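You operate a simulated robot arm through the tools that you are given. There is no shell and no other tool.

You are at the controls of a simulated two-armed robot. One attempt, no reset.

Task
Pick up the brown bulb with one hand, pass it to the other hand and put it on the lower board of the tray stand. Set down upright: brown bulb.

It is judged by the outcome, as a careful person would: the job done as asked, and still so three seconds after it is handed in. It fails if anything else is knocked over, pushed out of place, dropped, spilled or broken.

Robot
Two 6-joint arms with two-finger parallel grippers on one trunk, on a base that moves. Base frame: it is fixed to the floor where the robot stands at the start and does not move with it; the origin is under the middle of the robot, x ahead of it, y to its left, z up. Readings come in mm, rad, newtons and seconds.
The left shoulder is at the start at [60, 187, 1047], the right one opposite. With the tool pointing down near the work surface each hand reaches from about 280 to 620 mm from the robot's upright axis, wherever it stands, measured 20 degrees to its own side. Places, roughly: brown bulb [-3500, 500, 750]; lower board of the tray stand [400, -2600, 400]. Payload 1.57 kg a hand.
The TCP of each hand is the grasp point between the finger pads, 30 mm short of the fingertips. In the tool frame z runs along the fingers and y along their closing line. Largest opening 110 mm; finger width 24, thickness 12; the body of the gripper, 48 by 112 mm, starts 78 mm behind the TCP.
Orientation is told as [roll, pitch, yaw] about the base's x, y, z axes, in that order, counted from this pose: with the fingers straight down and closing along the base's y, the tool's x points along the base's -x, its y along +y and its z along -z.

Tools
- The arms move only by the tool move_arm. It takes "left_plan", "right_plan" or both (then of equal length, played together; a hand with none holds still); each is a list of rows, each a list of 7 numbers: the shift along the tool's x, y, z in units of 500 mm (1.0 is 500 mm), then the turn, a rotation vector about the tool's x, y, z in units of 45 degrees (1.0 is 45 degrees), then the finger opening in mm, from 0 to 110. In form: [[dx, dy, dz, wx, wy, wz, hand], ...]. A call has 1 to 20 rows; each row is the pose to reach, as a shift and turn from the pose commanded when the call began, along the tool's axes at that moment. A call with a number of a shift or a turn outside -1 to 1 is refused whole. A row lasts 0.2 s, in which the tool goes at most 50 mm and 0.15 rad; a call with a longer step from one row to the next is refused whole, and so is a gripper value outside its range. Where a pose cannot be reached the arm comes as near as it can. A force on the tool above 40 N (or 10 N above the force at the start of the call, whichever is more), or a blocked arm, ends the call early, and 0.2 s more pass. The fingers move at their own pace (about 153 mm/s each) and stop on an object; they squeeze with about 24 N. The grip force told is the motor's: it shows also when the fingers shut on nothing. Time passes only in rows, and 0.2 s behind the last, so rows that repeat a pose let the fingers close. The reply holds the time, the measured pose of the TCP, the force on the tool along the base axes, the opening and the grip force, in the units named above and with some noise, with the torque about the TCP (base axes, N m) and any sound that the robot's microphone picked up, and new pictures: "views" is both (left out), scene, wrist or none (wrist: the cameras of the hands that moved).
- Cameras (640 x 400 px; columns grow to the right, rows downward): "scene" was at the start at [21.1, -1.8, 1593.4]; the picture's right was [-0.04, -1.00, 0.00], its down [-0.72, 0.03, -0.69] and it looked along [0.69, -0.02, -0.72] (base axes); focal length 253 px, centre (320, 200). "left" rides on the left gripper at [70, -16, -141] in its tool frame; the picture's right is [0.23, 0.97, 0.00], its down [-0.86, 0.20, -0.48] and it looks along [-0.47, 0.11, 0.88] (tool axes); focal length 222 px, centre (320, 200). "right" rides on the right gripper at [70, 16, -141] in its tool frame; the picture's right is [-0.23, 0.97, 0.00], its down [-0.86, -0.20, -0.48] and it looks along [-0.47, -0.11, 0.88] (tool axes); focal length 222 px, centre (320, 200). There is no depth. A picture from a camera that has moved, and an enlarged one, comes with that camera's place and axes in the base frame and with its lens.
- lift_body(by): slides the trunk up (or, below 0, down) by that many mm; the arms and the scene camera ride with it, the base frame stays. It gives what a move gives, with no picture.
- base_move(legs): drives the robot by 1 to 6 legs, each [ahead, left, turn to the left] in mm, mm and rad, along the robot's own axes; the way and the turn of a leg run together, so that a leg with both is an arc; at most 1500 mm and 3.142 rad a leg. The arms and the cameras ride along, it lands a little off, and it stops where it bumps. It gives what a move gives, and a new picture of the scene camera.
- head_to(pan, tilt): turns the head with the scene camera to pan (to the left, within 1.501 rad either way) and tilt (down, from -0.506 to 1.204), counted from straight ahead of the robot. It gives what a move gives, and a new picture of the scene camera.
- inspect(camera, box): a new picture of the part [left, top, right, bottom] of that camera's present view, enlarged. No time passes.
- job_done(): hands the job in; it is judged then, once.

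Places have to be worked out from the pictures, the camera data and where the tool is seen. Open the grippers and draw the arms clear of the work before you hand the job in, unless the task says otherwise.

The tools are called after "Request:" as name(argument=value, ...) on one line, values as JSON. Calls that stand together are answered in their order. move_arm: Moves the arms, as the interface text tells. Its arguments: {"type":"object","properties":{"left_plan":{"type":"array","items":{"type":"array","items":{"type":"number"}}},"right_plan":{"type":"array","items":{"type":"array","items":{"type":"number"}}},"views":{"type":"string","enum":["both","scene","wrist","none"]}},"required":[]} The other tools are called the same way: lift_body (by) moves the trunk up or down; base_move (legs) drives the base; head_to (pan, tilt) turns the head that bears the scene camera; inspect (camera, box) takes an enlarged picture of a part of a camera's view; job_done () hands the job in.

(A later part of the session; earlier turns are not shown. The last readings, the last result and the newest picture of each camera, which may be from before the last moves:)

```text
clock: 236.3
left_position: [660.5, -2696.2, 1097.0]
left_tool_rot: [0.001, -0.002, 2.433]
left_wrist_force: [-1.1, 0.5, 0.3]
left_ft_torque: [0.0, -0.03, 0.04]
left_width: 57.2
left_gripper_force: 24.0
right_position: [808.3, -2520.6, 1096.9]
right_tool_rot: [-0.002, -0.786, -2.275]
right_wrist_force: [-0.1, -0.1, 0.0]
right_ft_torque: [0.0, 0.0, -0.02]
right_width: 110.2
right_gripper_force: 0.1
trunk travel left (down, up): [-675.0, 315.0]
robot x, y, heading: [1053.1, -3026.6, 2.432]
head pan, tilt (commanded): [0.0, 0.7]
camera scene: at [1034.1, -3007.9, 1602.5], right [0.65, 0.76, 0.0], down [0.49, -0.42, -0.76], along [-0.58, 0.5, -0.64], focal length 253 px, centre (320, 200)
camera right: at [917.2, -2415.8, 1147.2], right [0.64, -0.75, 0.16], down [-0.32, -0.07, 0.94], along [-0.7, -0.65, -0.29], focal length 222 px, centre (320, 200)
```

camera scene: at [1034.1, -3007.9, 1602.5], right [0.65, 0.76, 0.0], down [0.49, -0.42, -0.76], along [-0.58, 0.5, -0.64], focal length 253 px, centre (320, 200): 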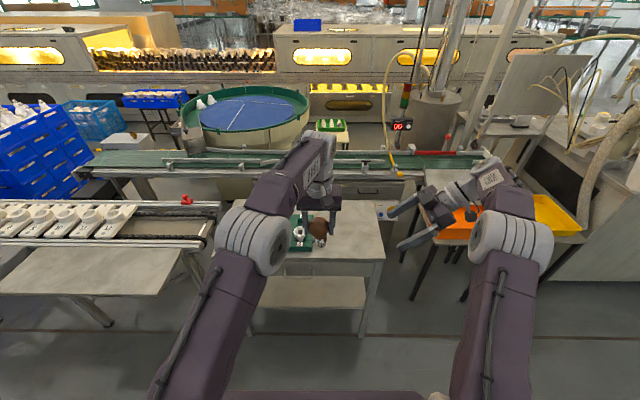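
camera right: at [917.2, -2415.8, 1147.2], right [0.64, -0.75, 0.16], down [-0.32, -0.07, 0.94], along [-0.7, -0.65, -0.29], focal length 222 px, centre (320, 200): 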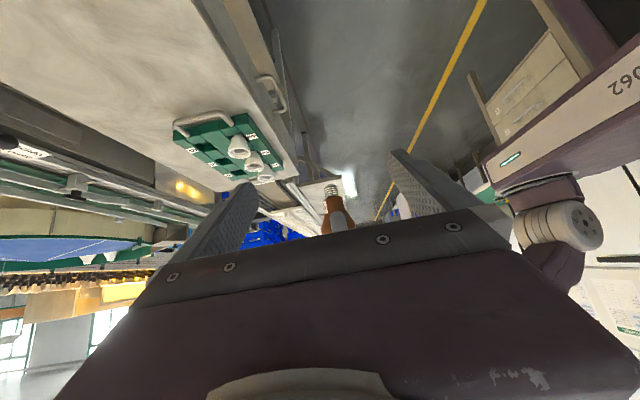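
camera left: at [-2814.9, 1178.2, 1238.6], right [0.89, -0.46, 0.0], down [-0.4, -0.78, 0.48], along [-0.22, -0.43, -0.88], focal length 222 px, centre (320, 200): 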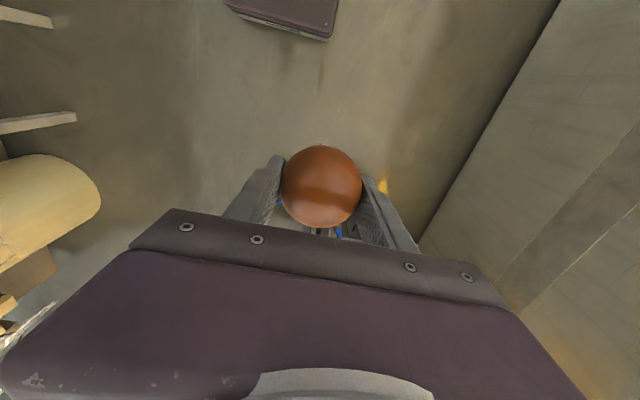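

The right hand tilts well, and its camera sees the bulb between its fingers. I tilt another 25°.

Request:
move_arm(right_plan=[[0, 0, 0, 0, -0.15, 0, 110], [0, 0, 0, 0, -0.3, 0, 110], [0, 0, 0, 0, -0.45, 0, 110], [0, 0, 0, 0, -0.556, 0, 110], [0, 0, 0, 0, -0.556, 0, 110]], views="both")

```text
clock: 237.5
left_position: [661.0, -2695.0, 1095.9]
left_tool_rot: [0.003, -0.001, 2.434]
left_wrist_force: [-0.3, 0.0, -0.8]
left_ft_torque: [0.01, -0.01, 0.03]
left_width: 57.5
left_gripper_force: 24.0
right_position: [809.4, -2520.6, 1097.4]
right_tool_rot: [-0.002, -1.223, -2.274]
right_wrist_force: [-0.2, 0.3, -0.6]
right_ft_torque: [0.02, -0.03, 0.01]
right_width: 110.0
right_gripper_force: 0.1
trunk travel left (down, up): [-675.0, 315.0]
robot x, y, heading: [1052.2, -3025.7, 2.437]
head pan, tilt (commanded): [0.0, 0.7]
camera scene: at [1034.2, -3007.8, 1602.5], right [0.65, 0.76, 0.0], down [0.49, -0.42, -0.76], along [-0.58, 0.5, -0.64], focal length 253 px, centre (320, 200)
camera right: at [922.1, -2410.0, 1079.5], right [0.69, -0.69, 0.21], down [-0.05, 0.25, 0.97], along [-0.72, -0.68, 0.14], focal length 222 px, centre (320, 200)
```

scene: 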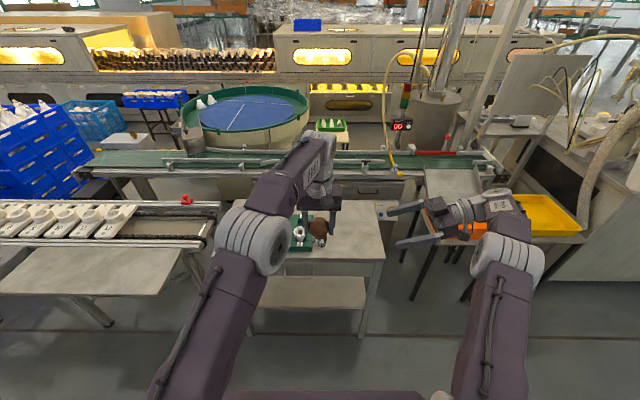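
right: 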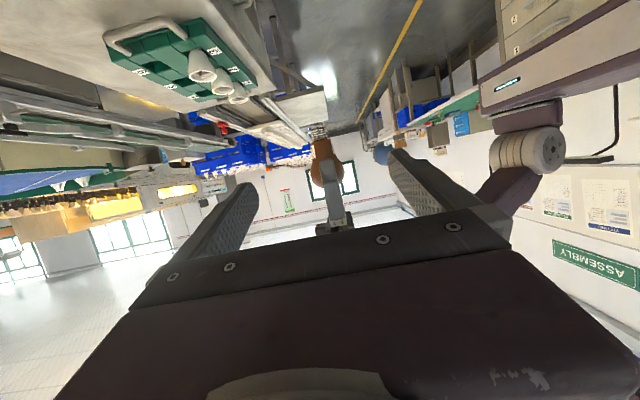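

Both hands are at the same reach (f≈512 mm) and height; the bulb's head is 229 mm left of the right TCP. I advance the right hand 110 mm straight left and check alignment.

Request:
move_arm(right_plan=[[-0.0188, 0, 0.0517, 0, 0, 0, 110], [-0.0376, 0, 0.1034, 0, 0, 0, 110], [-0.0564, 0, 0.155, 0, 0, 0, 110], [-0.0752, 0, 0.2068, 0, 0, 0, 110], [-0.0752, 0, 0.2068, 0, 0, 0, 110]], views="both")

Request:
inspect(camera="scene", box=[280, 180, 400, 260])

Request:
inspect(camera="right", box=[240, 80, 420, 220])

```text
clock: 238.7
left_position: [660.1, -2693.6, 1096.6]
left_tool_rot: [0.0, -0.001, 2.435]
left_wrist_force: [0.4, 0.4, -0.7]
left_ft_torque: [-0.01, -0.02, 0.0]
left_width: 57.4
left_gripper_force: 23.5
right_position: [737.3, -2603.1, 1096.1]
right_tool_rot: [0.0, -1.223, -2.275]
right_wrist_force: [0.6, 0.0, 0.4]
right_ft_torque: [0.02, -0.02, 0.02]
right_width: 109.8
right_gripper_force: 0.0
trunk travel left (down, up): [-675.0, 315.0]
robot x, y, heading: [1054.8, -3027.2, 2.439]
head pan, tilt (commanded): [0.0, 0.7]
camera scene: at [1034.8, -3006.7, 1602.5], right [0.65, 0.76, 0.0], down [0.49, -0.42, -0.76], along [-0.58, 0.5, -0.64], focal length 253 px, centre (320, 200)
camera right: at [850.6, -2493.0, 1079.0], right [0.69, -0.69, 0.21], down [-0.05, 0.25, 0.97], along [-0.72, -0.68, 0.14], focal length 222 px, centre (320, 200)
```

scene: 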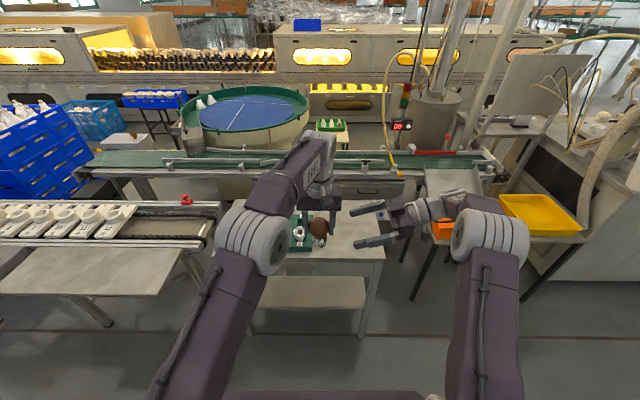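
right: 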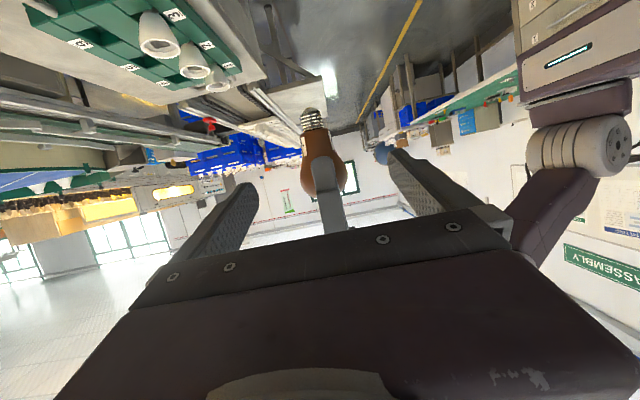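

```text
5.00 times, centred on (340, 220) of scene
camera zoom: at [1034.8, -3006.7, 1602.5], right [0.65, 0.76, 0.0], down [0.49, -0.42, -0.76], along [-0.58, 0.5, -0.64], focal length 1264 px, centre (220, 100)
```

zoom: 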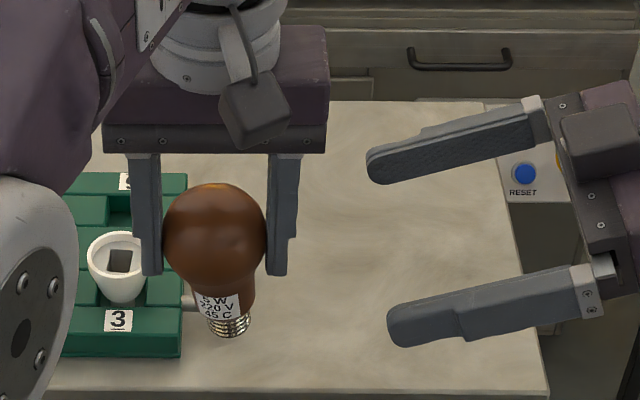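

```text
2.86 times, centred on (330, 150) of right
camera zoom: at [850.6, -2493.0, 1079.0], right [0.69, -0.69, 0.21], down [-0.05, 0.25, 0.97], along [-0.72, -0.68, 0.14], focal length 635 px, centre (291, 343)
```

zoom: 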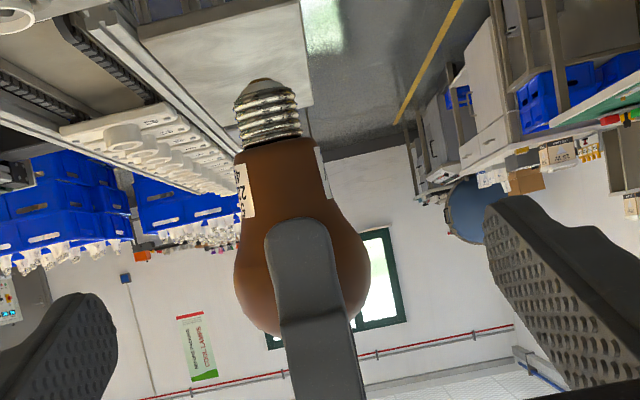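

The views agree: the right TCP is level with the head, at the same reach, 119 mm to its right, and the bulb has no fore-aft lean. I advance the remaining 119 mm (6 mm lower) so the right fingers straddle the head and the left finger.

Request:
move_arm(right_plan=[[-0.0117, 0, 0.038, 0, 0, 0, 110], [-0.0234, 0, 0.0759, 0, 0, 0, 110], [-0.0351, 0, 0.1139, 0, 0, 0, 110], [-0.0468, 0, 0.1519, 0, 0, 0, 110], [-0.0585, 0, 0.1898, 0, 0, 0, 110], [-0.0702, 0, 0.2278, 0, 0, 0, 110], [-0.0702, 0, 0.2278, 0, 0, 0, 110]], views="both")

Request:
inspect(camera="scene", box=[280, 180, 400, 260])

Request:
inspect(camera="right", box=[200, 20, 440, 240])

```text
clock: 240.3
left_position: [660.9, -2694.6, 1096.8]
left_tool_rot: [0.001, -0.003, 2.435]
left_wrist_force: [0.1, -0.8, -0.7]
left_ft_torque: [-0.03, -0.01, -0.02]
left_width: 57.4
left_gripper_force: 24.1
right_position: [659.4, -2694.6, 1090.6]
right_tool_rot: [-0.003, -1.221, -2.276]
right_wrist_force: [-0.5, -0.1, 0.8]
right_ft_torque: [0.0, 0.02, -0.03]
right_width: 110.1
right_gripper_force: 0.1
trunk travel left (down, up): [-675.0, 315.0]
robot x, y, heading: [1052.1, -3023.5, 2.439]
head pan, tilt (commanded): [0.0, 0.7]
camera scene: at [1034.6, -3007.0, 1602.5], right [0.65, 0.76, 0.0], down [0.49, -0.42, -0.76], along [-0.58, 0.5, -0.64], focal length 253 px, centre (320, 200)
camera right: at [773.2, -2584.3, 1073.2], right [0.69, -0.69, 0.21], down [-0.05, 0.25, 0.97], along [-0.72, -0.68, 0.14], focal length 222 px, centre (320, 200)
```

scene: 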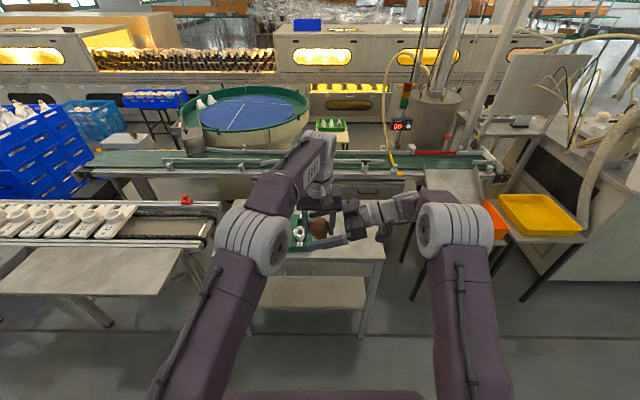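
right: 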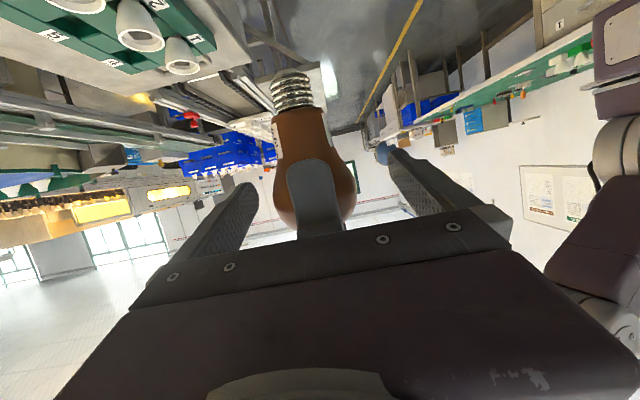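

```text
5.00 times, centred on (340, 220) of scene
camera zoom: at [1034.6, -3007.0, 1602.5], right [0.65, 0.76, 0.0], down [0.49, -0.42, -0.76], along [-0.58, 0.5, -0.64], focal length 1264 px, centre (220, 100)
```

zoom: 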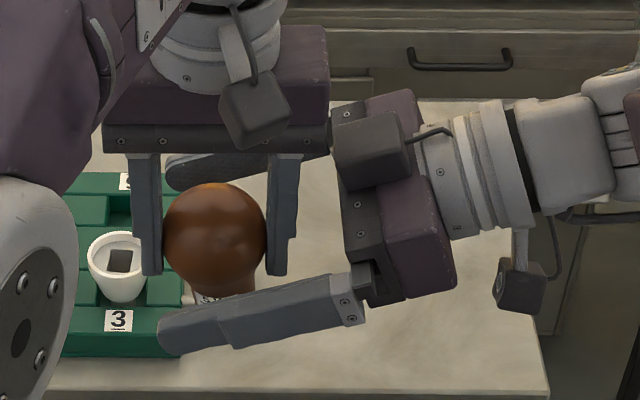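

```text
1.82 times, centred on (320, 130) of right
camera zoom: at [773.2, -2584.3, 1073.2], right [0.69, -0.69, 0.21], down [-0.05, 0.25, 0.97], along [-0.72, -0.68, 0.14], focal length 404 px, centre (320, 327)
```

zoom: 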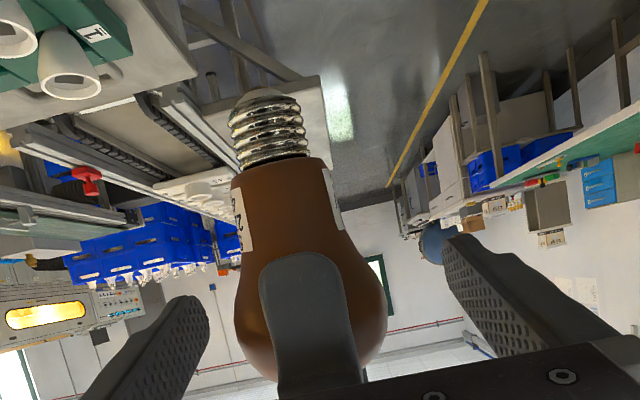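

The right fingers straddle the head with both TCPs within 2 mm horizontally and no contact forces. I close the right hand on the head.

Request:
move_arm(right_plan=[[0, 0, 0, 0, 0, 0, 80], [0, 0, 0, 0, 0, 0, 62], [0, 0, 0, 0, 0, 0, 50], [0, 0, 0, 0, 0, 0, 45], [0, 0, 0, 0, 0, 0, 45]], views="both")

Request:
inspect(camera="scene", box=[280, 180, 400, 260])

```text
clock: 241.5
left_position: [660.1, -2694.3, 1096.8]
left_tool_rot: [0.002, 0.0, 2.435]
left_wrist_force: [15.6, -11.3, 3.1]
left_ft_torque: [-0.1, 0.05, -0.04]
left_width: 57.3
left_gripper_force: 24.0
right_position: [660.7, -2695.0, 1089.5]
right_tool_rot: [-0.004, -1.222, -2.274]
right_wrist_force: [-16.3, 10.6, -4.4]
right_ft_torque: [0.07, -0.12, 0.05]
right_width: 61.9
right_gripper_force: 9.2
trunk travel left (down, up): [-675.0, 315.0]
robot x, y, heading: [1050.5, -3025.6, 2.435]
head pan, tilt (commanded): [0.0, 0.7]
camera scene: at [1034.3, -3007.4, 1602.5], right [0.65, 0.76, 0.0], down [0.49, -0.42, -0.76], along [-0.58, 0.5, -0.64], focal length 253 px, centre (320, 200)
camera right: at [773.0, -2584.0, 1073.3], right [0.69, -0.69, 0.21], down [-0.05, 0.25, 0.97], along [-0.72, -0.68, 0.14], focal length 222 px, centre (320, 200)
```

scene: 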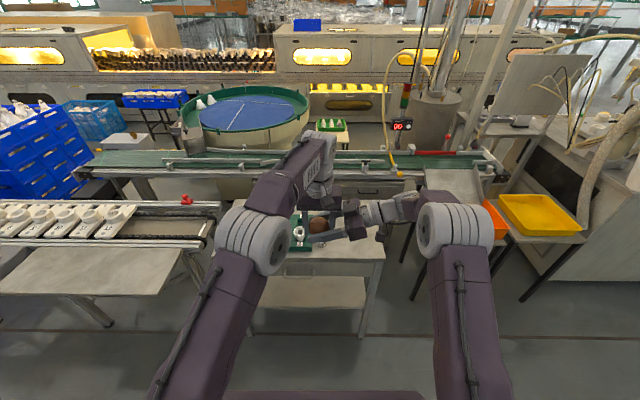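
right: 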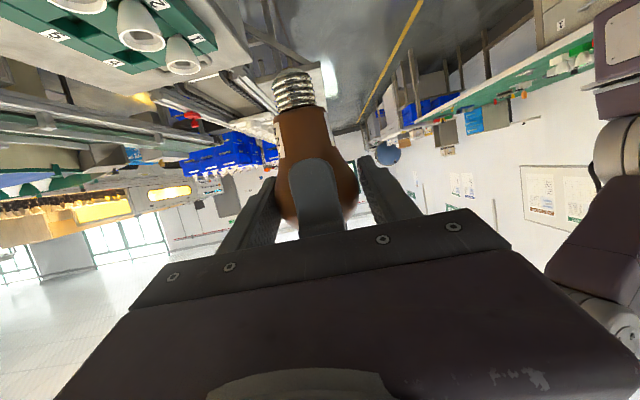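

```text
5.00 times, centred on (340, 220) of scene
camera zoom: at [1034.3, -3007.4, 1602.5], right [0.65, 0.76, 0.0], down [0.49, -0.42, -0.76], along [-0.58, 0.5, -0.64], focal length 1264 px, centre (220, 100)
```

zoom: 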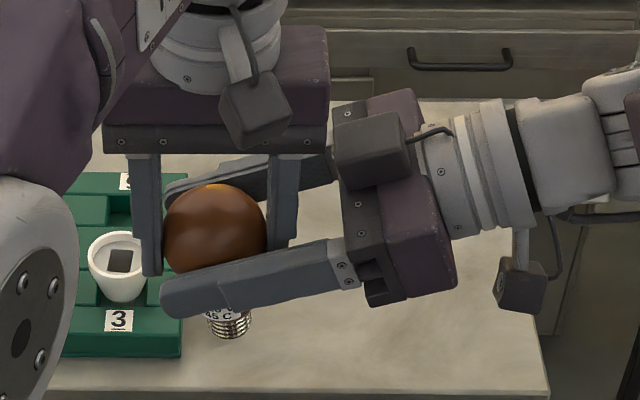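

The right far finger touches first (19 N fore-aft push), so the right hand sits ~2 mm too close to me. I shift it 2 mm forward while it keeps closing.

Request:
move_arm(right_plan=[[0, -0.002, 0, 0, 0, 0, 45], [0, -0.004, 0, 0, 0, 0, 45], [0, -0.004, 0, 0, 0, 0, 45], [0, -0.004, 0, 0, 0, 0, 45]], views="none")

```text
clock: 242.5
left_position: [660.6, -2694.2, 1095.6]
left_tool_rot: [0.003, -0.002, 2.436]
left_wrist_force: [15.7, -7.3, 1.1]
left_ft_torque: [-0.08, -0.08, -0.18]
left_width: 57.0
left_gripper_force: 24.2
right_position: [658.9, -2692.9, 1089.9]
right_tool_rot: [-0.002, -1.222, -2.274]
right_wrist_force: [-15.1, 7.7, -0.9]
right_ft_torque: [0.03, -0.03, 0.12]
right_width: 59.7
right_gripper_force: 8.4
trunk travel left (down, up): [-675.0, 315.0]
robot x, y, heading: [1054.1, -3023.5, 2.436]
head pan, tilt (commanded): [0.0, 0.7]
```

The width dropped to 59.7 mm but the push remains; I shift another 2 mm forward.

Request:
move_arm(right_plan=[[0, -0.002, 0, 0, 0, 0, 45], [0, -0.004, 0, 0, 0, 0, 45], [0, -0.004, 0, 0, 0, 0, 45]], views="none")

```text
clock: 243.3
left_position: [659.2, -2694.1, 1096.6]
left_tool_rot: [0.002, -0.001, 2.433]
left_wrist_force: [9.9, -1.5, -3.3]
left_ft_torque: [-0.13, -0.06, 0.0]
left_width: 57.2
left_gripper_force: 24.0
right_position: [657.9, -2692.2, 1089.6]
right_tool_rot: [0.001, -1.22, -2.275]
right_wrist_force: [-9.6, 1.0, 3.3]
right_ft_torque: [0.1, -0.01, -0.04]
right_width: 58.1
right_gripper_force: 24.4
trunk travel left (down, up): [-675.0, 315.0]
robot x, y, heading: [1050.2, -3022.4, 2.439]
head pan, tilt (commanded): [0.0, 0.7]
```

Both hands now grip the head (right 58.1 mm, 24 N) with only ~10 N of internal force. I open the left hand partway to release.

Request:
move_arm(left_plan=[[0, 0, 0, 0, 0, 0, 66], [0, 0, 0, 0, 0, 0, 76], [0, 0, 0, 0, 0, 0, 84], [0, 0, 0, 0, 0, 0, 84]], views="both")

Request:
inspect(camera="scene", box=[280, 180, 400, 260])

```text
clock: 244.3
left_position: [659.8, -2695.4, 1096.3]
left_tool_rot: [0.002, 0.0, 2.435]
left_wrist_force: [0.0, -0.2, -0.3]
left_ft_torque: [0.0, 0.02, 0.0]
left_width: 84.1
left_gripper_force: 0.1
right_position: [658.0, -2692.1, 1089.9]
right_tool_rot: [-0.002, -1.22, -2.275]
right_wrist_force: [0.6, -0.2, -0.2]
right_ft_torque: [-0.02, -0.03, 0.02]
right_width: 57.8
right_gripper_force: 24.1
trunk travel left (down, up): [-675.0, 315.0]
robot x, y, heading: [1049.5, -3027.6, 2.44]
head pan, tilt (commanded): [0.0, 0.7]
camera scene: at [1034.2, -3007.4, 1602.5], right [0.65, 0.76, 0.0], down [0.49, -0.42, -0.76], along [-0.58, 0.5, -0.64], focal length 253 px, centre (320, 200)
camera left: at [722.8, -2726.9, 1238.6], right [-0.46, -0.89, 0.0], down [-0.78, 0.4, 0.48], along [-0.43, 0.22, -0.88], focal length 222 px, centre (320, 200)
```

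scene: 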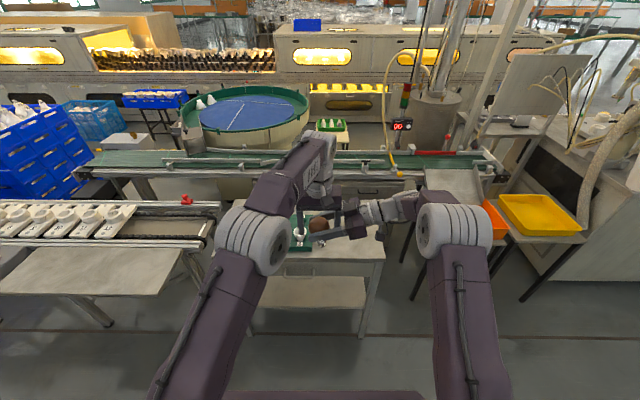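
left: 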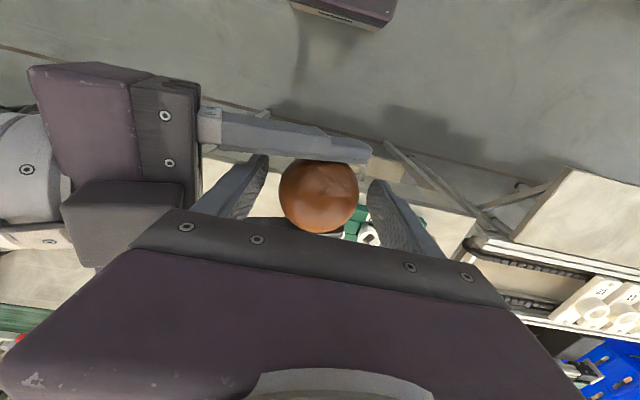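

```text
5.00 times, centred on (340, 220) of scene
camera zoom: at [1034.2, -3007.4, 1602.5], right [0.65, 0.76, 0.0], down [0.49, -0.42, -0.76], along [-0.58, 0.5, -0.64], focal length 1264 px, centre (220, 100)
```

zoom: 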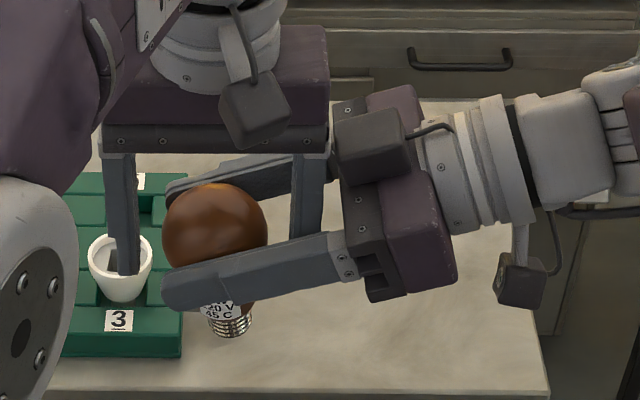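

The right hand alone holds the bulb now; all contact forces vanished. I withdraw the left hand straight up by 150 mm.

Request:
move_arm(left_plan=[[0, 0, -0.02, 0, 0, 0, 84], [0, 0, -0.06, 0, 0, 0, 84], [0, 0, -0.11, 0, 0, 0, 84], [0, 0, -0.17, 0, 0, 0, 84], [0, 0, -0.23, 0, 0, 0, 84], [0, 0, -0.3, 0, 0, 0, 84], [0, 0, -0.3, 0, 0, 0, 84]], views="both")

```text
clock: 245.9
left_position: [676.3, -2724.9, 1198.6]
left_tool_rot: [0.001, -0.002, 2.435]
left_wrist_force: [1.0, 0.7, 0.1]
left_ft_torque: [0.03, 0.0, 0.0]
left_width: 84.1
left_gripper_force: 0.1
left hand out of reach, approached as far as the arm can: row 3, 4, 5, 6, 7
right_position: [657.8, -2692.7, 1090.5]
right_tool_rot: [0.0, -1.222, -2.276]
right_wrist_force: [-0.5, 0.9, 0.4]
right_ft_torque: [-0.01, -0.02, -0.01]
right_width: 57.6
right_gripper_force: 23.9
trunk travel left (down, up): [-675.0, 315.0]
robot x, y, heading: [1054.3, -3026.4, 2.435]
head pan, tilt (commanded): [0.0, 0.7]
camera scene: at [1034.1, -3007.2, 1602.5], right [0.65, 0.76, 0.0], down [0.49, -0.42, -0.76], along [-0.58, 0.5, -0.64], focal length 253 px, centre (320, 200)
camera left: at [738.7, -2756.3, 1338.8], right [-0.46, -0.89, 0.0], down [-0.78, 0.4, 0.48], along [-0.43, 0.22, -0.88], focal length 222 px, centre (320, 200)
```

scene: 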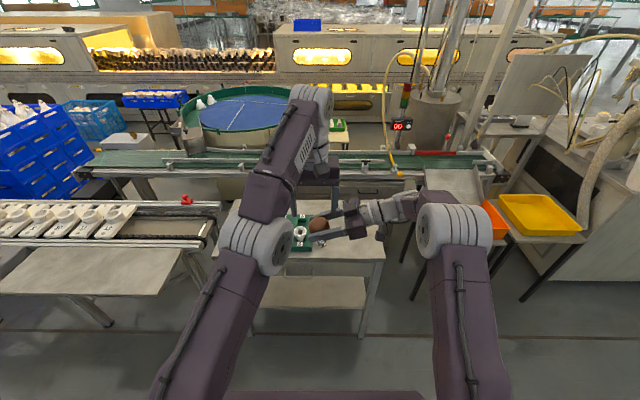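
left: 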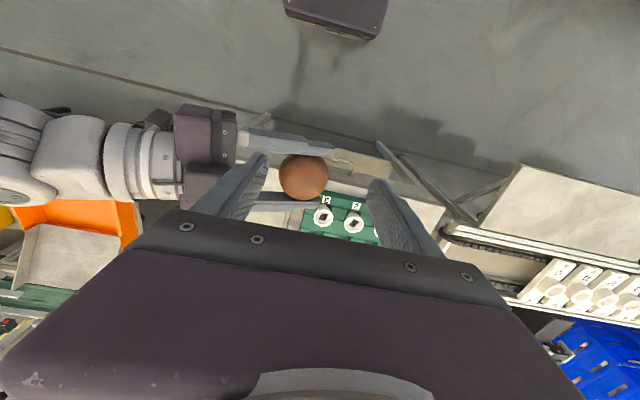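

The left hand is ~100 mm up (the arm's limit there) and clear of the bulb. I move it away to my left and back.

Request:
move_arm(left_plan=[[0.02, 0.06, 0, 0, 0, 0, 84], [0.05, 0.13, 0, 0, 0, 0, 84], [0.08, 0.2, 0, 0, 0, 0, 84], [0.11, 0.27, 0, 0, 0, 0, 84], [0.14, 0.34, 0, 0, 0, 0, 84], [0.17, 0.4, 0.0, 0, 0, 0, 84], [0.2, 0.44, 0.05, 0, 0, 0, 84], [0.2, 0.44, 0.1, 0, 0, 0, 84], [0.2, 0.44, 0.1, 0, 0, 0, 84]], views="scene")

Request:
inspect(camera="scene", box=[280, 190, 380, 260])

Request:
inspect(camera="right", box=[200, 20, 440, 240])

```text
clock: 247.9
left_position: [608.2, -2954.9, 1147.9]
left_tool_rot: [0.002, -0.002, 2.435]
left_wrist_force: [0.8, -0.3, 0.2]
left_ft_torque: [-0.01, 0.04, 0.0]
left_width: 84.0
left_gripper_force: 0.0
right_position: [658.3, -2692.5, 1091.4]
right_tool_rot: [-0.002, -1.222, -2.273]
right_wrist_force: [0.5, -0.1, -0.1]
right_ft_torque: [0.0, 0.03, 0.01]
right_width: 57.8
right_gripper_force: 23.6
trunk travel left (down, up): [-675.0, 315.0]
robot x, y, heading: [1053.7, -3025.5, 2.435]
head pan, tilt (commanded): [0.0, 0.7]
camera scene: at [1034.5, -3007.7, 1602.5], right [0.65, 0.76, 0.0], down [0.49, -0.42, -0.77], along [-0.58, 0.5, -0.64], focal length 253 px, centre (320, 200)
```

scene: 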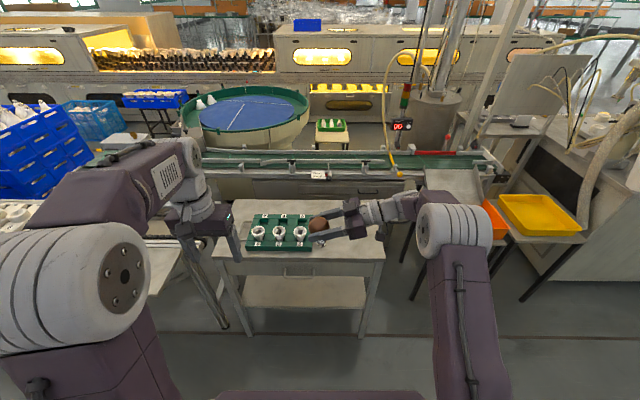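

```text
5.71 times, centred on (330, 225) of scene
camera zoom: at [1034.5, -3007.7, 1602.5], right [0.65, 0.76, 0.0], down [0.49, -0.42, -0.77], along [-0.58, 0.5, -0.64], focal length 1444 px, centre (263, 57)
```

zoom: 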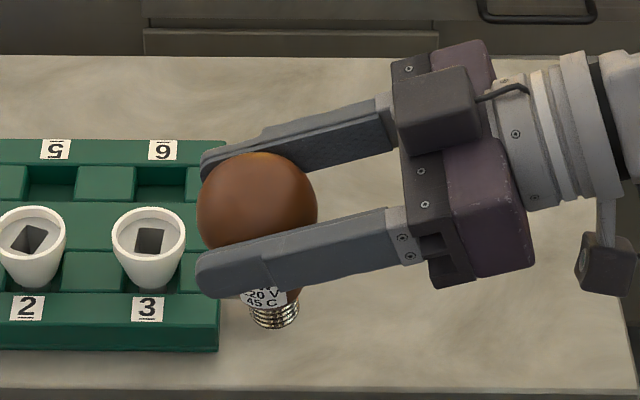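

```text
1.82 times, centred on (320, 130) of right
camera zoom: at [771.0, -2581.8, 1073.4], right [0.69, -0.69, 0.21], down [-0.05, 0.25, 0.97], along [-0.72, -0.68, 0.14], focal length 404 px, centre (320, 327)
```

zoom: 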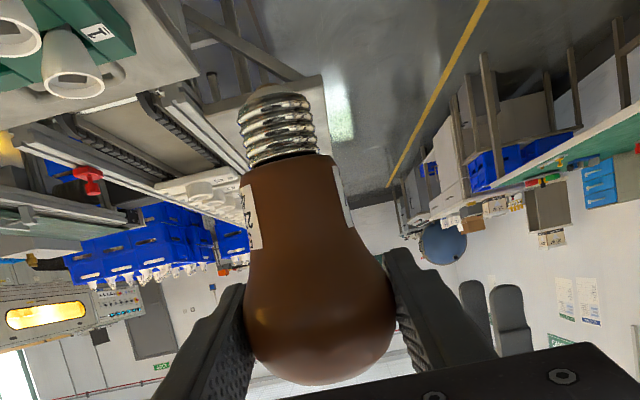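

The bulb is now in the right hand, with no fore-aft lean but still ~6.5° toward my right. I pitch the right tool by 6.5° to bring it upright.

Request:
move_arm(right_plan=[[0, 0, 0, 0, -0.07, 0, 45], [0, 0, 0, 0, -0.144, 0, 45], [0, 0, 0, 0, -0.144, 0, 45]], views="none")

Request:
inspect(camera="scene", box=[300, 205, 360, 250])

```text
clock: 248.7
left_position: [609.8, -2955.6, 1147.5]
left_tool_rot: [0.002, -0.003, 2.434]
left_wrist_force: [-0.3, -0.2, -0.2]
left_ft_torque: [0.03, 0.01, -0.02]
left_width: 84.0
left_gripper_force: 0.1
right_position: [657.2, -2691.7, 1090.0]
right_tool_rot: [-0.003, -1.336, -2.272]
right_wrist_force: [0.1, 0.1, 0.6]
right_ft_torque: [-0.02, 0.0, -0.04]
right_width: 57.6
right_gripper_force: 24.0
trunk travel left (down, up): [-675.0, 315.0]
robot x, y, heading: [1049.9, -3026.8, 2.439]
head pan, tilt (commanded): [0.0, 0.7]
```

```text
8.89 times, centred on (330, 228) of scene
camera zoom: at [1034.3, -3007.7, 1602.5], right [0.65, 0.76, 0.0], down [0.49, -0.42, -0.76], along [-0.58, 0.5, -0.64], focal length 2246 px, centre (231, -44)
```

zoom: 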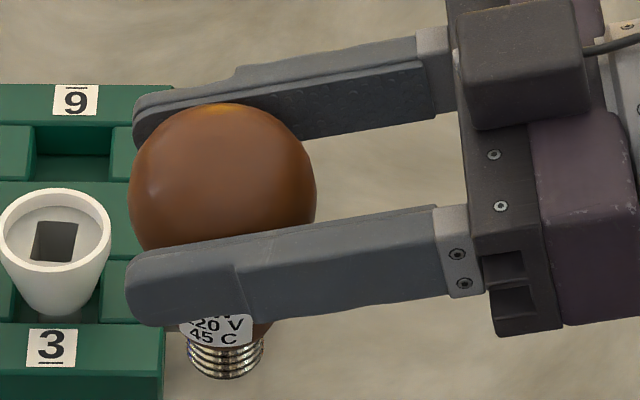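

The bulb now hangs upright within about half a degree. I yaw the right hand 45° toward forward about the vertical, shifting it right and forward.

Request:
move_arm(right_plan=[[0.0062, -0.016, -0.0259, 0.162, 0, 0.0389, 45], [0.0124, -0.032, -0.0518, 0.324, 0, 0.0778, 45], [0.0187, -0.048, -0.0778, 0.486, 0, 0.1167, 45], [0.0249, -0.064, -0.1037, 0.648, 0, 0.1556, 45], [0.0311, -0.08, -0.1296, 0.81, 0, 0.1945, 45], [0.0373, -0.096, -0.1555, 0.972, 0, 0.2334, 45], [0.0373, -0.096, -0.1555, 0.972, 0, 0.2334, 45]], views="scene")

```text
clock: 250.3
left_position: [608.2, -2956.3, 1147.9]
left_tool_rot: [0.002, -0.002, 2.434]
left_wrist_force: [0.0, -0.3, 0.2]
left_ft_torque: [0.0, 0.0, -0.01]
left_width: 84.0
left_gripper_force: 0.0
right_position: [673.1, -2599.6, 1090.8]
right_tool_rot: [-0.006, -1.336, -3.058]
right_wrist_force: [-0.1, 0.2, -0.8]
right_ft_torque: [0.0, 0.0, -0.05]
right_width: 58.0
right_gripper_force: 23.7
trunk travel left (down, up): [-675.0, 315.0]
robot x, y, heading: [1056.1, -3023.3, 2.435]
head pan, tilt (commanded): [0.0, 0.7]
camera scene: at [1034.2, -3007.2, 1602.5], right [0.65, 0.76, 0.0], down [0.49, -0.42, -0.76], along [-0.58, 0.5, -0.64], focal length 253 px, centre (320, 200)
```

scene: 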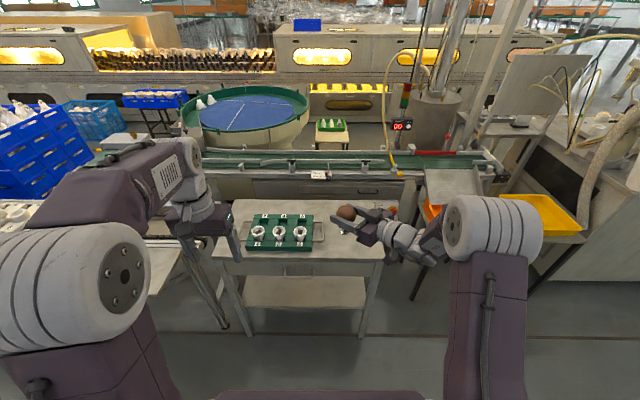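

It kept level. I make the second 45° yaw to point the right hand straight forward.

Request:
move_arm(right_plan=[[0.0017, -0.0262, -0.0071, 0.162, 0, 0.0389, 45], [0.0034, -0.0523, -0.0142, 0.324, 0, 0.0778, 45], [0.0051, -0.0785, -0.0213, 0.486, 0, 0.1167, 45], [0.0068, -0.1047, -0.0284, 0.648, 0, 0.1556, 45], [0.0085, -0.1308, -0.0355, 0.81, 0, 0.1945, 45], [0.0102, -0.157, -0.0426, 0.972, 0, 0.2334, 45], [0.0102, -0.157, -0.0426, 0.972, 0, 0.2334, 45]], views="both")

Request:
inspect(camera="scene", box=[330, 180, 430, 260])

```text
clock: 251.9
left_position: [608.0, -2956.2, 1145.7]
left_tool_rot: [0.0, -0.001, 2.435]
left_wrist_force: [0.1, -0.2, 0.0]
left_ft_torque: [0.02, 0.02, 0.01]
left_width: 83.9
left_gripper_force: 0.0
right_position: [704.6, -2503.9, 1100.1]
right_tool_rot: [0.053, -1.33, 2.541]
right_wrist_force: [0.3, 0.1, -0.5]
right_ft_torque: [0.03, -0.02, 0.0]
right_width: 57.5
right_gripper_force: 24.1
right hand out of reach, approached as far as the arm can: row 4, 5, 6, 7
trunk travel left (down, up): [-675.0, 315.0]
robot x, y, heading: [1052.4, -3024.1, 2.438]
head pan, tilt (commanded): [0.0, 0.7]
camera scene: at [1033.7, -3008.2, 1602.5], right [0.65, 0.76, 0.0], down [0.49, -0.42, -0.76], along [-0.58, 0.5, -0.64], focal length 253 px, centre (320, 200)
camera right: at [825.9, -2595.8, 1066.5], right [-0.55, -0.8, 0.23], down [0.33, 0.04, 0.94], along [-0.76, 0.6, 0.24], focal length 222 px, centre (320, 200)
```

scene: 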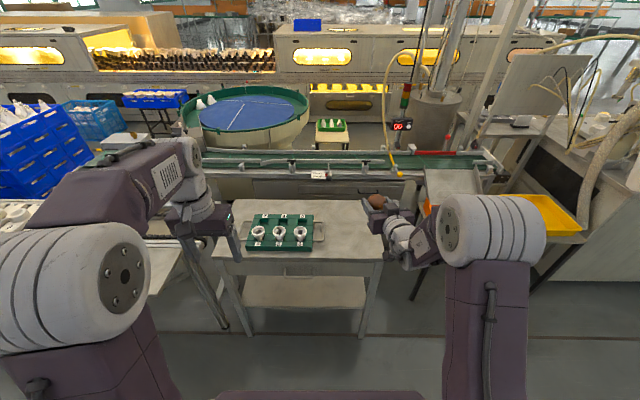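
right: 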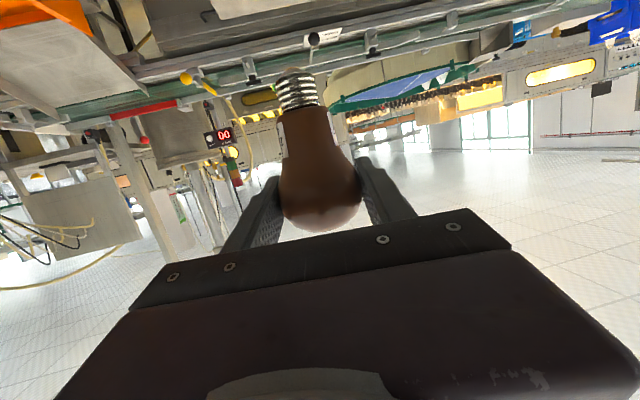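

```text
5.00 times, centred on (380, 220) of scene
camera zoom: at [1033.7, -3008.2, 1602.5], right [0.65, 0.76, 0.0], down [0.49, -0.42, -0.76], along [-0.58, 0.5, -0.64], focal length 1264 px, centre (20, 100)
```

zoom: 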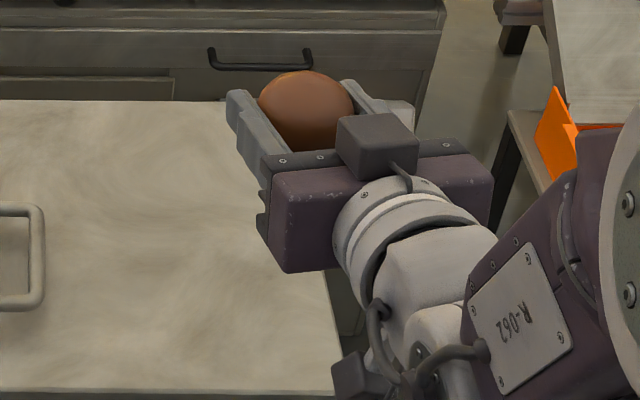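

At this reach the right arm is slightly too folded to complete the yaw (6° short). I move it 60 mm further forward, above the table's front edge with ample height, so it can reach the commanded orientation.

Request:
move_arm(right_plan=[[-0.007, 0, 0.0292, 0, 0, 0, 45], [-0.014, 0, 0.0583, 0, 0, 0, 45], [-0.021, 0, 0.0875, 0, 0, 0, 45], [-0.028, 0, 0.1167, 0, 0, 0, 45], [-0.028, 0, 0.1167, 0, 0, 0, 45]], views="wrist")

```text
clock: 253.1
left_position: [609.1, -2956.2, 1147.7]
left_tool_rot: [0.003, -0.001, 2.435]
left_wrist_force: [0.1, 0.1, 0.2]
left_ft_torque: [-0.01, -0.01, 0.02]
left_width: 84.2
left_gripper_force: 0.0
right_position: [652.7, -2470.4, 1098.8]
right_tool_rot: [0.057, -1.33, 2.539]
right_wrist_force: [0.3, 0.5, 0.0]
right_ft_torque: [-0.01, -0.01, -0.01]
right_width: 57.7
right_gripper_force: 23.8
trunk travel left (down, up): [-675.0, 315.0]
robot x, y, heading: [1052.0, -3021.0, 2.435]
head pan, tilt (commanded): [0.0, 0.7]
camera right: at [775.4, -2563.1, 1065.8], right [-0.55, -0.8, 0.23], down [0.33, 0.05, 0.94], along [-0.76, 0.6, 0.24], focal length 222 px, centre (320, 200)
```

right: 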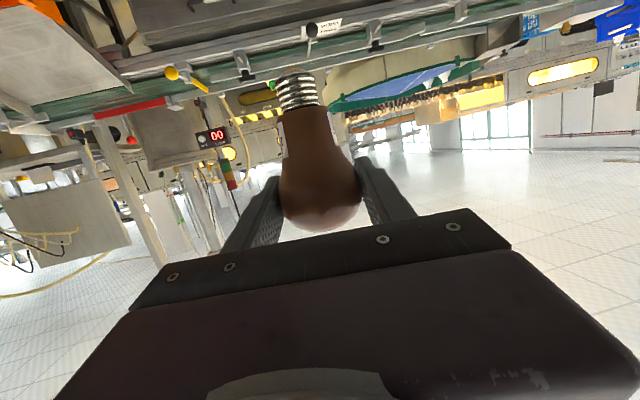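

The arm followed the offset but kept the 9° remaining yaw; pointing is still slightly left. I now complete the last ~9° about the vertical at this farther reach.

Request:
move_arm(right_plan=[[0, 0, 0, 0.099, -0.001, 0.016, 45], [0, 0, 0, 0.198, -0.003, 0.031, 45], [0, 0, 0, 0.198, -0.003, 0.031, 45]], views="none")

```text
clock: 253.9
left_position: [609.1, -2955.9, 1146.2]
left_tool_rot: [0.004, -0.001, 2.433]
left_wrist_force: [-0.6, 0.5, -0.2]
left_ft_torque: [-0.02, 0.01, 0.01]
left_width: 84.2
left_gripper_force: 0.0
right_position: [653.0, -2469.9, 1097.6]
right_tool_rot: [0.057, -1.328, 2.537]
right_wrist_force: [-0.2, 0.9, -0.4]
right_ft_torque: [-0.02, 0.02, 0.04]
right_width: 57.5
right_gripper_force: 24.1
right hand out of reach, approached as far as the arm can: row 1, 2, 3
trunk travel left (down, up): [-675.0, 315.0]
robot x, y, heading: [1051.6, -3023.3, 2.443]
head pan, tilt (commanded): [0.0, 0.7]
```

The right hand can't yaw further there, but pointing 9° left of straight ahead is harmless, and the bulb is upright (right-camera lean under 1°). I'll keep this arm pose and place by base and trunk only: first back off 150 mm so nothing is above the table, then lower the trunk 500 mm.

Request:
base_move(legs=[[-150, 0, 0]])

Request:
lift_body(by=-500)

Request:
head_to(pan=-0.1, tilt=0.6)

```text
clock: 255.3
left_position: [721.4, -3053.2, 1147.3]
left_tool_rot: [0.003, -0.001, 2.438]
left_wrist_force: [-0.1, 0.2, 0.7]
left_ft_torque: [-0.01, 0.0, -0.01]
left_width: 84.1
left_gripper_force: 0.1
right_position: [765.2, -2567.9, 1098.7]
right_tool_rot: [0.057, -1.327, 2.541]
right_wrist_force: [-0.3, -0.4, -0.9]
right_ft_torque: [0.03, -0.03, 0.01]
right_width: 57.8
right_gripper_force: 23.8
trunk travel left (down, up): [-675.0, 315.0]
robot x, y, heading: [1169.3, -3124.2, 2.442]
head pan, tilt (commanded): [0.0, 0.7]
camera scene: at [1146.8, -3103.0, 1602.4], right [0.65, 0.76, 0.0], down [0.49, -0.42, -0.76], along [-0.58, 0.49, -0.65], focal length 253 px, centre (320, 200)
```

scene: 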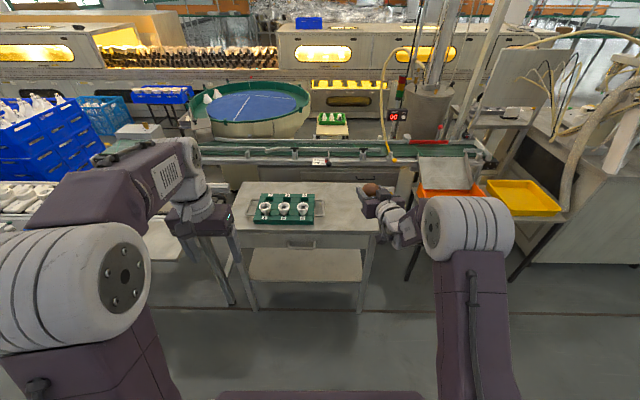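

```text
refused: -500 is not a number from -400 to 400
```

```text
clock: 255.9
left_position: [722.2, -3054.6, 1147.3]
left_tool_rot: [0.002, -0.001, 2.437]
left_wrist_force: [-0.2, -0.3, 0.2]
left_ft_torque: [0.04, 0.03, -0.01]
left_width: 84.0
left_gripper_force: 0.0
right_position: [765.5, -2570.1, 1098.5]
right_tool_rot: [0.058, -1.329, 2.54]
right_wrist_force: [-0.8, 0.0, 0.6]
right_ft_torque: [-0.01, 0.0, 0.0]
right_width: 57.5
right_gripper_force: 24.4
trunk travel left (down, up): [-675.0, 315.0]
robot x, y, heading: [1166.9, -3119.9, 2.439]
head pan, tilt (commanded): [-0.099, 0.6]
camera scene: at [1152.4, -3096.4, 1611.1], right [0.72, 0.7, 0.0], down [0.39, -0.41, -0.83], along [-0.57, 0.59, -0.56], focal length 253 px, centre (320, 200)
```

scene: 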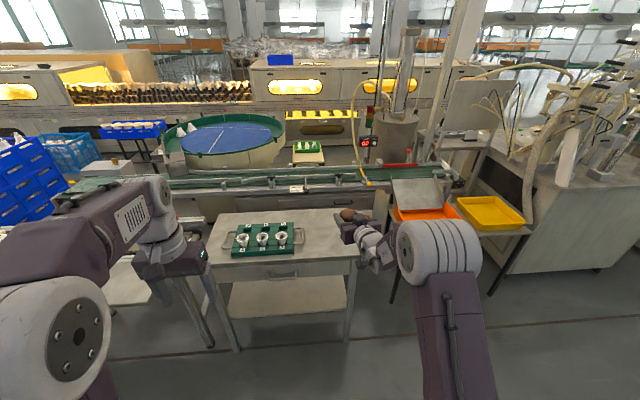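

The lift limit is 400 mm per call and the way down is free. I lower by 400 and then 130 mm.

Request:
lift_body(by=-400)

Request:
lift_body(by=-130)

Request:
head_to(pan=0.0, tilt=0.5)

```text
clock: 259.8
left_position: [722.7, -3054.2, 745.9]
left_tool_rot: [0.002, -0.002, 2.439]
left_wrist_force: [0.3, 0.4, 0.3]
left_ft_torque: [0.02, -0.05, -0.02]
left_width: 84.2
left_gripper_force: 0.0
right_position: [766.4, -2569.1, 699.0]
right_tool_rot: [0.058, -1.329, 2.541]
right_wrist_force: [0.6, 0.5, -1.1]
right_ft_torque: [0.02, 0.0, 0.01]
right_width: 57.7
right_gripper_force: 23.6
trunk travel left (down, up): [-275.0, 715.0]
robot x, y, heading: [1169.2, -3124.9, 2.443]
head pan, tilt (commanded): [-0.099, 0.6]
```

```text
clock: 261.4
left_position: [721.4, -3054.5, 618.9]
left_tool_rot: [0.003, -0.001, 2.439]
left_wrist_force: [-0.1, 0.1, 0.5]
left_ft_torque: [0.0, -0.01, 0.05]
left_width: 84.1
left_gripper_force: 0.1
right_position: [766.1, -2570.6, 567.7]
right_tool_rot: [0.058, -1.328, 2.542]
right_wrist_force: [0.0, -0.7, -0.8]
right_ft_torque: [0.0, 0.0, -0.02]
right_width: 57.4
right_gripper_force: 24.0
trunk travel left (down, up): [-145.0, 845.0]
robot x, y, heading: [1165.3, -3122.6, 2.439]
head pan, tilt (commanded): [-0.099, 0.6]
```

```text
clock: 262.0
left_position: [722.5, -3054.1, 616.9]
left_tool_rot: [0.002, -0.002, 2.438]
left_wrist_force: [-0.1, -0.6, -0.9]
left_ft_torque: [0.01, -0.01, -0.01]
left_width: 83.9
left_gripper_force: 0.0
right_position: [765.2, -2568.6, 569.0]
right_tool_rot: [0.057, -1.33, 2.542]
right_wrist_force: [0.3, -0.6, -0.1]
right_ft_torque: [-0.02, 0.0, -0.02]
right_width: 57.8
right_gripper_force: 24.1
trunk travel left (down, up): [-145.0, 845.0]
robot x, y, heading: [1169.4, -3119.9, 2.443]
head pan, tilt (commanded): [0.0, 0.499]
camera scene: at [1143.7, -3100.4, 1090.2], right [0.65, 0.76, 0.0], down [0.37, -0.31, -0.88], along [-0.67, 0.57, -0.48], focal length 253 px, centre (320, 200)
```

scene: 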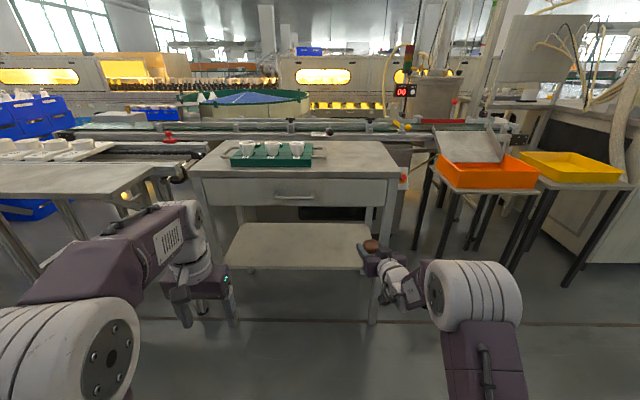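

The bulb in the right hand is now at the height of the gap between drawer and lower board. I zoom in to measure the lower board's edges.

Request:
inspect(camera="scene", box=[190, 160, 410, 300])

Request:
inspect(camera="right", box=[0, 0, 640, 400])

```text
2.86 times, centred on (300, 230) of scene
camera zoom: at [1143.7, -3100.4, 1090.2], right [0.65, 0.76, 0.0], down [0.37, -0.31, -0.88], along [-0.67, 0.57, -0.48], focal length 722 px, centre (377, 114)
```

zoom: 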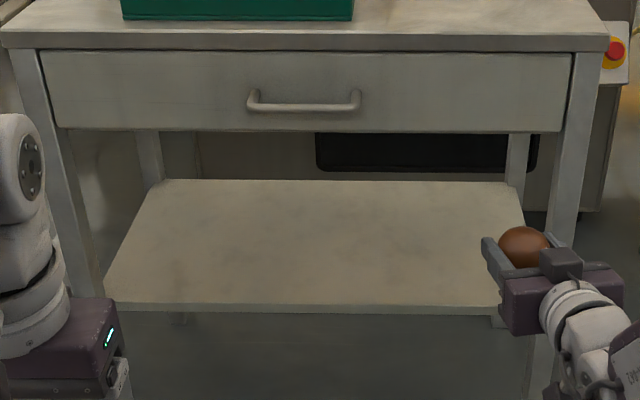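

```text
1.00 times, centred on (320, 200) of right (not enlarged: the box is as wide or as high as the picture)
camera zoom: at [887.8, -2660.8, 535.6], right [-0.55, -0.8, 0.23], down [0.33, 0.05, 0.94], along [-0.77, 0.59, 0.24], focal length 222 px, centre (320, 200)
```

zoom: 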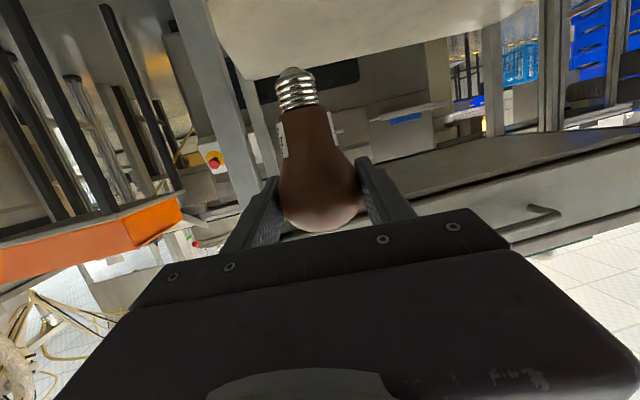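

Two-view parallax puts the lower board's top at about z≈330–370 and the drawer's bottom at ≈640. I lower another 80 mm so the hand will pass under the drawer, then measure again.

Request:
lift_body(by=-80)

Request:
head_to(pan=0.0, tilt=0.5)

Request:
inspect(camera="scene", box=[190, 160, 410, 300])

```text
clock: 263.2
left_position: [721.8, -3053.8, 537.2]
left_tool_rot: [0.002, -0.002, 2.437]
left_wrist_force: [-0.1, -0.5, 0.1]
left_ft_torque: [0.01, 0.04, 0.03]
left_width: 83.9
left_gripper_force: 0.1
right_position: [765.0, -2568.6, 488.6]
right_tool_rot: [0.059, -1.328, 2.541]
right_wrist_force: [0.5, -0.1, -0.4]
right_ft_torque: [-0.03, 0.01, -0.03]
right_width: 57.3
right_gripper_force: 23.8
trunk travel left (down, up): [-65.0, 925.0]
robot x, y, heading: [1167.6, -3117.6, 2.441]
head pan, tilt (commanded): [0.0, 0.499]
```

```text
clock: 263.8
left_position: [723.4, -3053.1, 537.0]
left_tool_rot: [0.002, -0.003, 2.438]
left_wrist_force: [0.6, 0.1, -0.1]
left_ft_torque: [0.0, 0.0, -0.01]
left_width: 83.8
left_gripper_force: 0.1
right_position: [765.0, -2568.4, 489.8]
right_tool_rot: [0.058, -1.328, 2.541]
right_wrist_force: [0.1, -1.0, -0.3]
right_ft_torque: [-0.01, 0.02, -0.01]
right_width: 57.4
right_gripper_force: 24.5
trunk travel left (down, up): [-65.0, 925.0]
robot x, y, heading: [1164.7, -3122.6, 2.437]
head pan, tilt (commanded): [0.0, 0.499]
camera scene: at [1143.7, -3100.5, 1010.2], right [0.65, 0.76, 0.0], down [0.37, -0.31, -0.88], along [-0.67, 0.57, -0.48], focal length 253 px, centre (320, 200)
```

scene: 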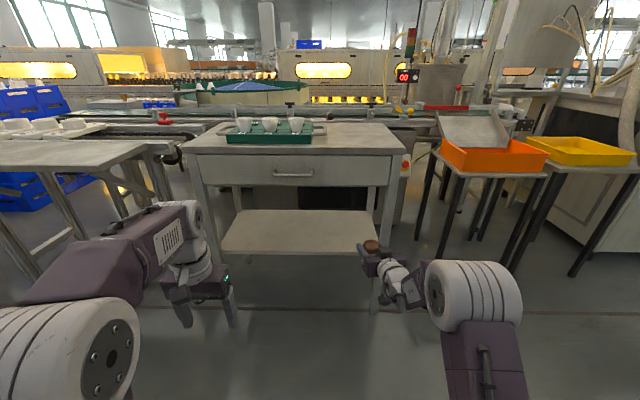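

```text
2.86 times, centred on (300, 230) of scene
camera zoom: at [1143.7, -3100.5, 1010.2], right [0.65, 0.76, 0.0], down [0.37, -0.31, -0.88], along [-0.67, 0.57, -0.48], focal length 722 px, centre (377, 114)
```

zoom: 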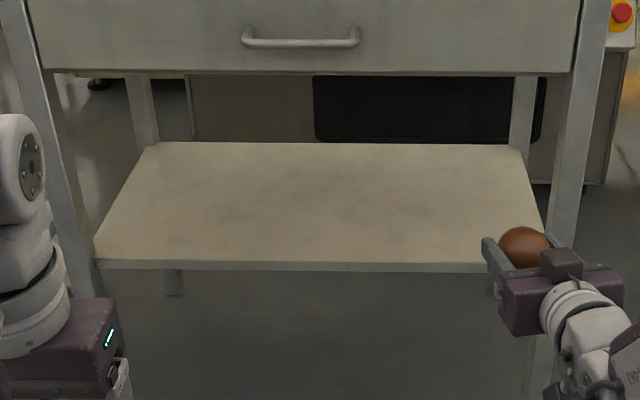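

Three views agree on the board's top at z≈335–347, front edge ~833 mm ahead, spanning 397 mm left to 240 mm right of my line. Since the trunk has only 65 mm left, I lower the right arm itself by 40 mm (testing reach) before inserting.

Request:
move_arm(right_plan=[[0.0259, 0, 0.0063, 0, 0, 0, 45], [0.0518, 0, 0.0127, 0, 0, 0, 45], [0.0777, 0, 0.019, 0, 0, 0, 45], [0.0777, 0, 0.019, 0, 0, 0, 45]], views="wrist")

```text
clock: 264.8
left_position: [721.4, -3053.6, 537.3]
left_tool_rot: [0.003, -0.001, 2.439]
left_wrist_force: [-0.2, -0.1, 0.6]
left_ft_torque: [0.0, 0.01, 0.01]
left_width: 84.0
left_gripper_force: 0.0
right_position: [766.7, -2566.3, 449.5]
right_tool_rot: [0.065, -1.326, 2.542]
right_wrist_force: [0.3, -0.4, -0.2]
right_ft_torque: [0.04, 0.04, 0.01]
right_width: 58.0
right_gripper_force: 23.5
trunk travel left (down, up): [-65.0, 925.0]
robot x, y, heading: [1166.9, -3122.3, 2.437]
head pan, tilt (commanded): [0.0, 0.499]
camera right: at [889.8, -2658.0, 416.0], right [-0.54, -0.81, 0.24], down [0.33, 0.05, 0.94], along [-0.77, 0.59, 0.24], focal length 222 px, centre (320, 200)
```

right: 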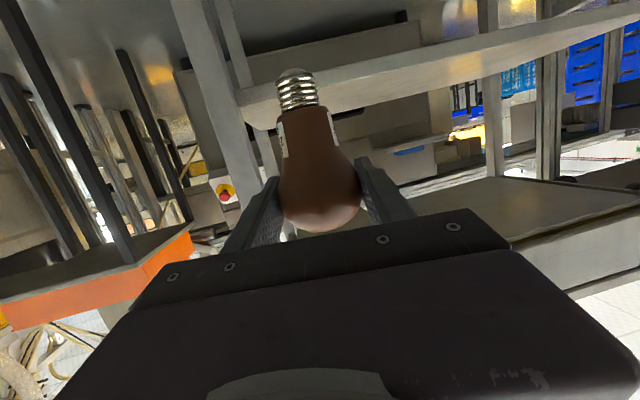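

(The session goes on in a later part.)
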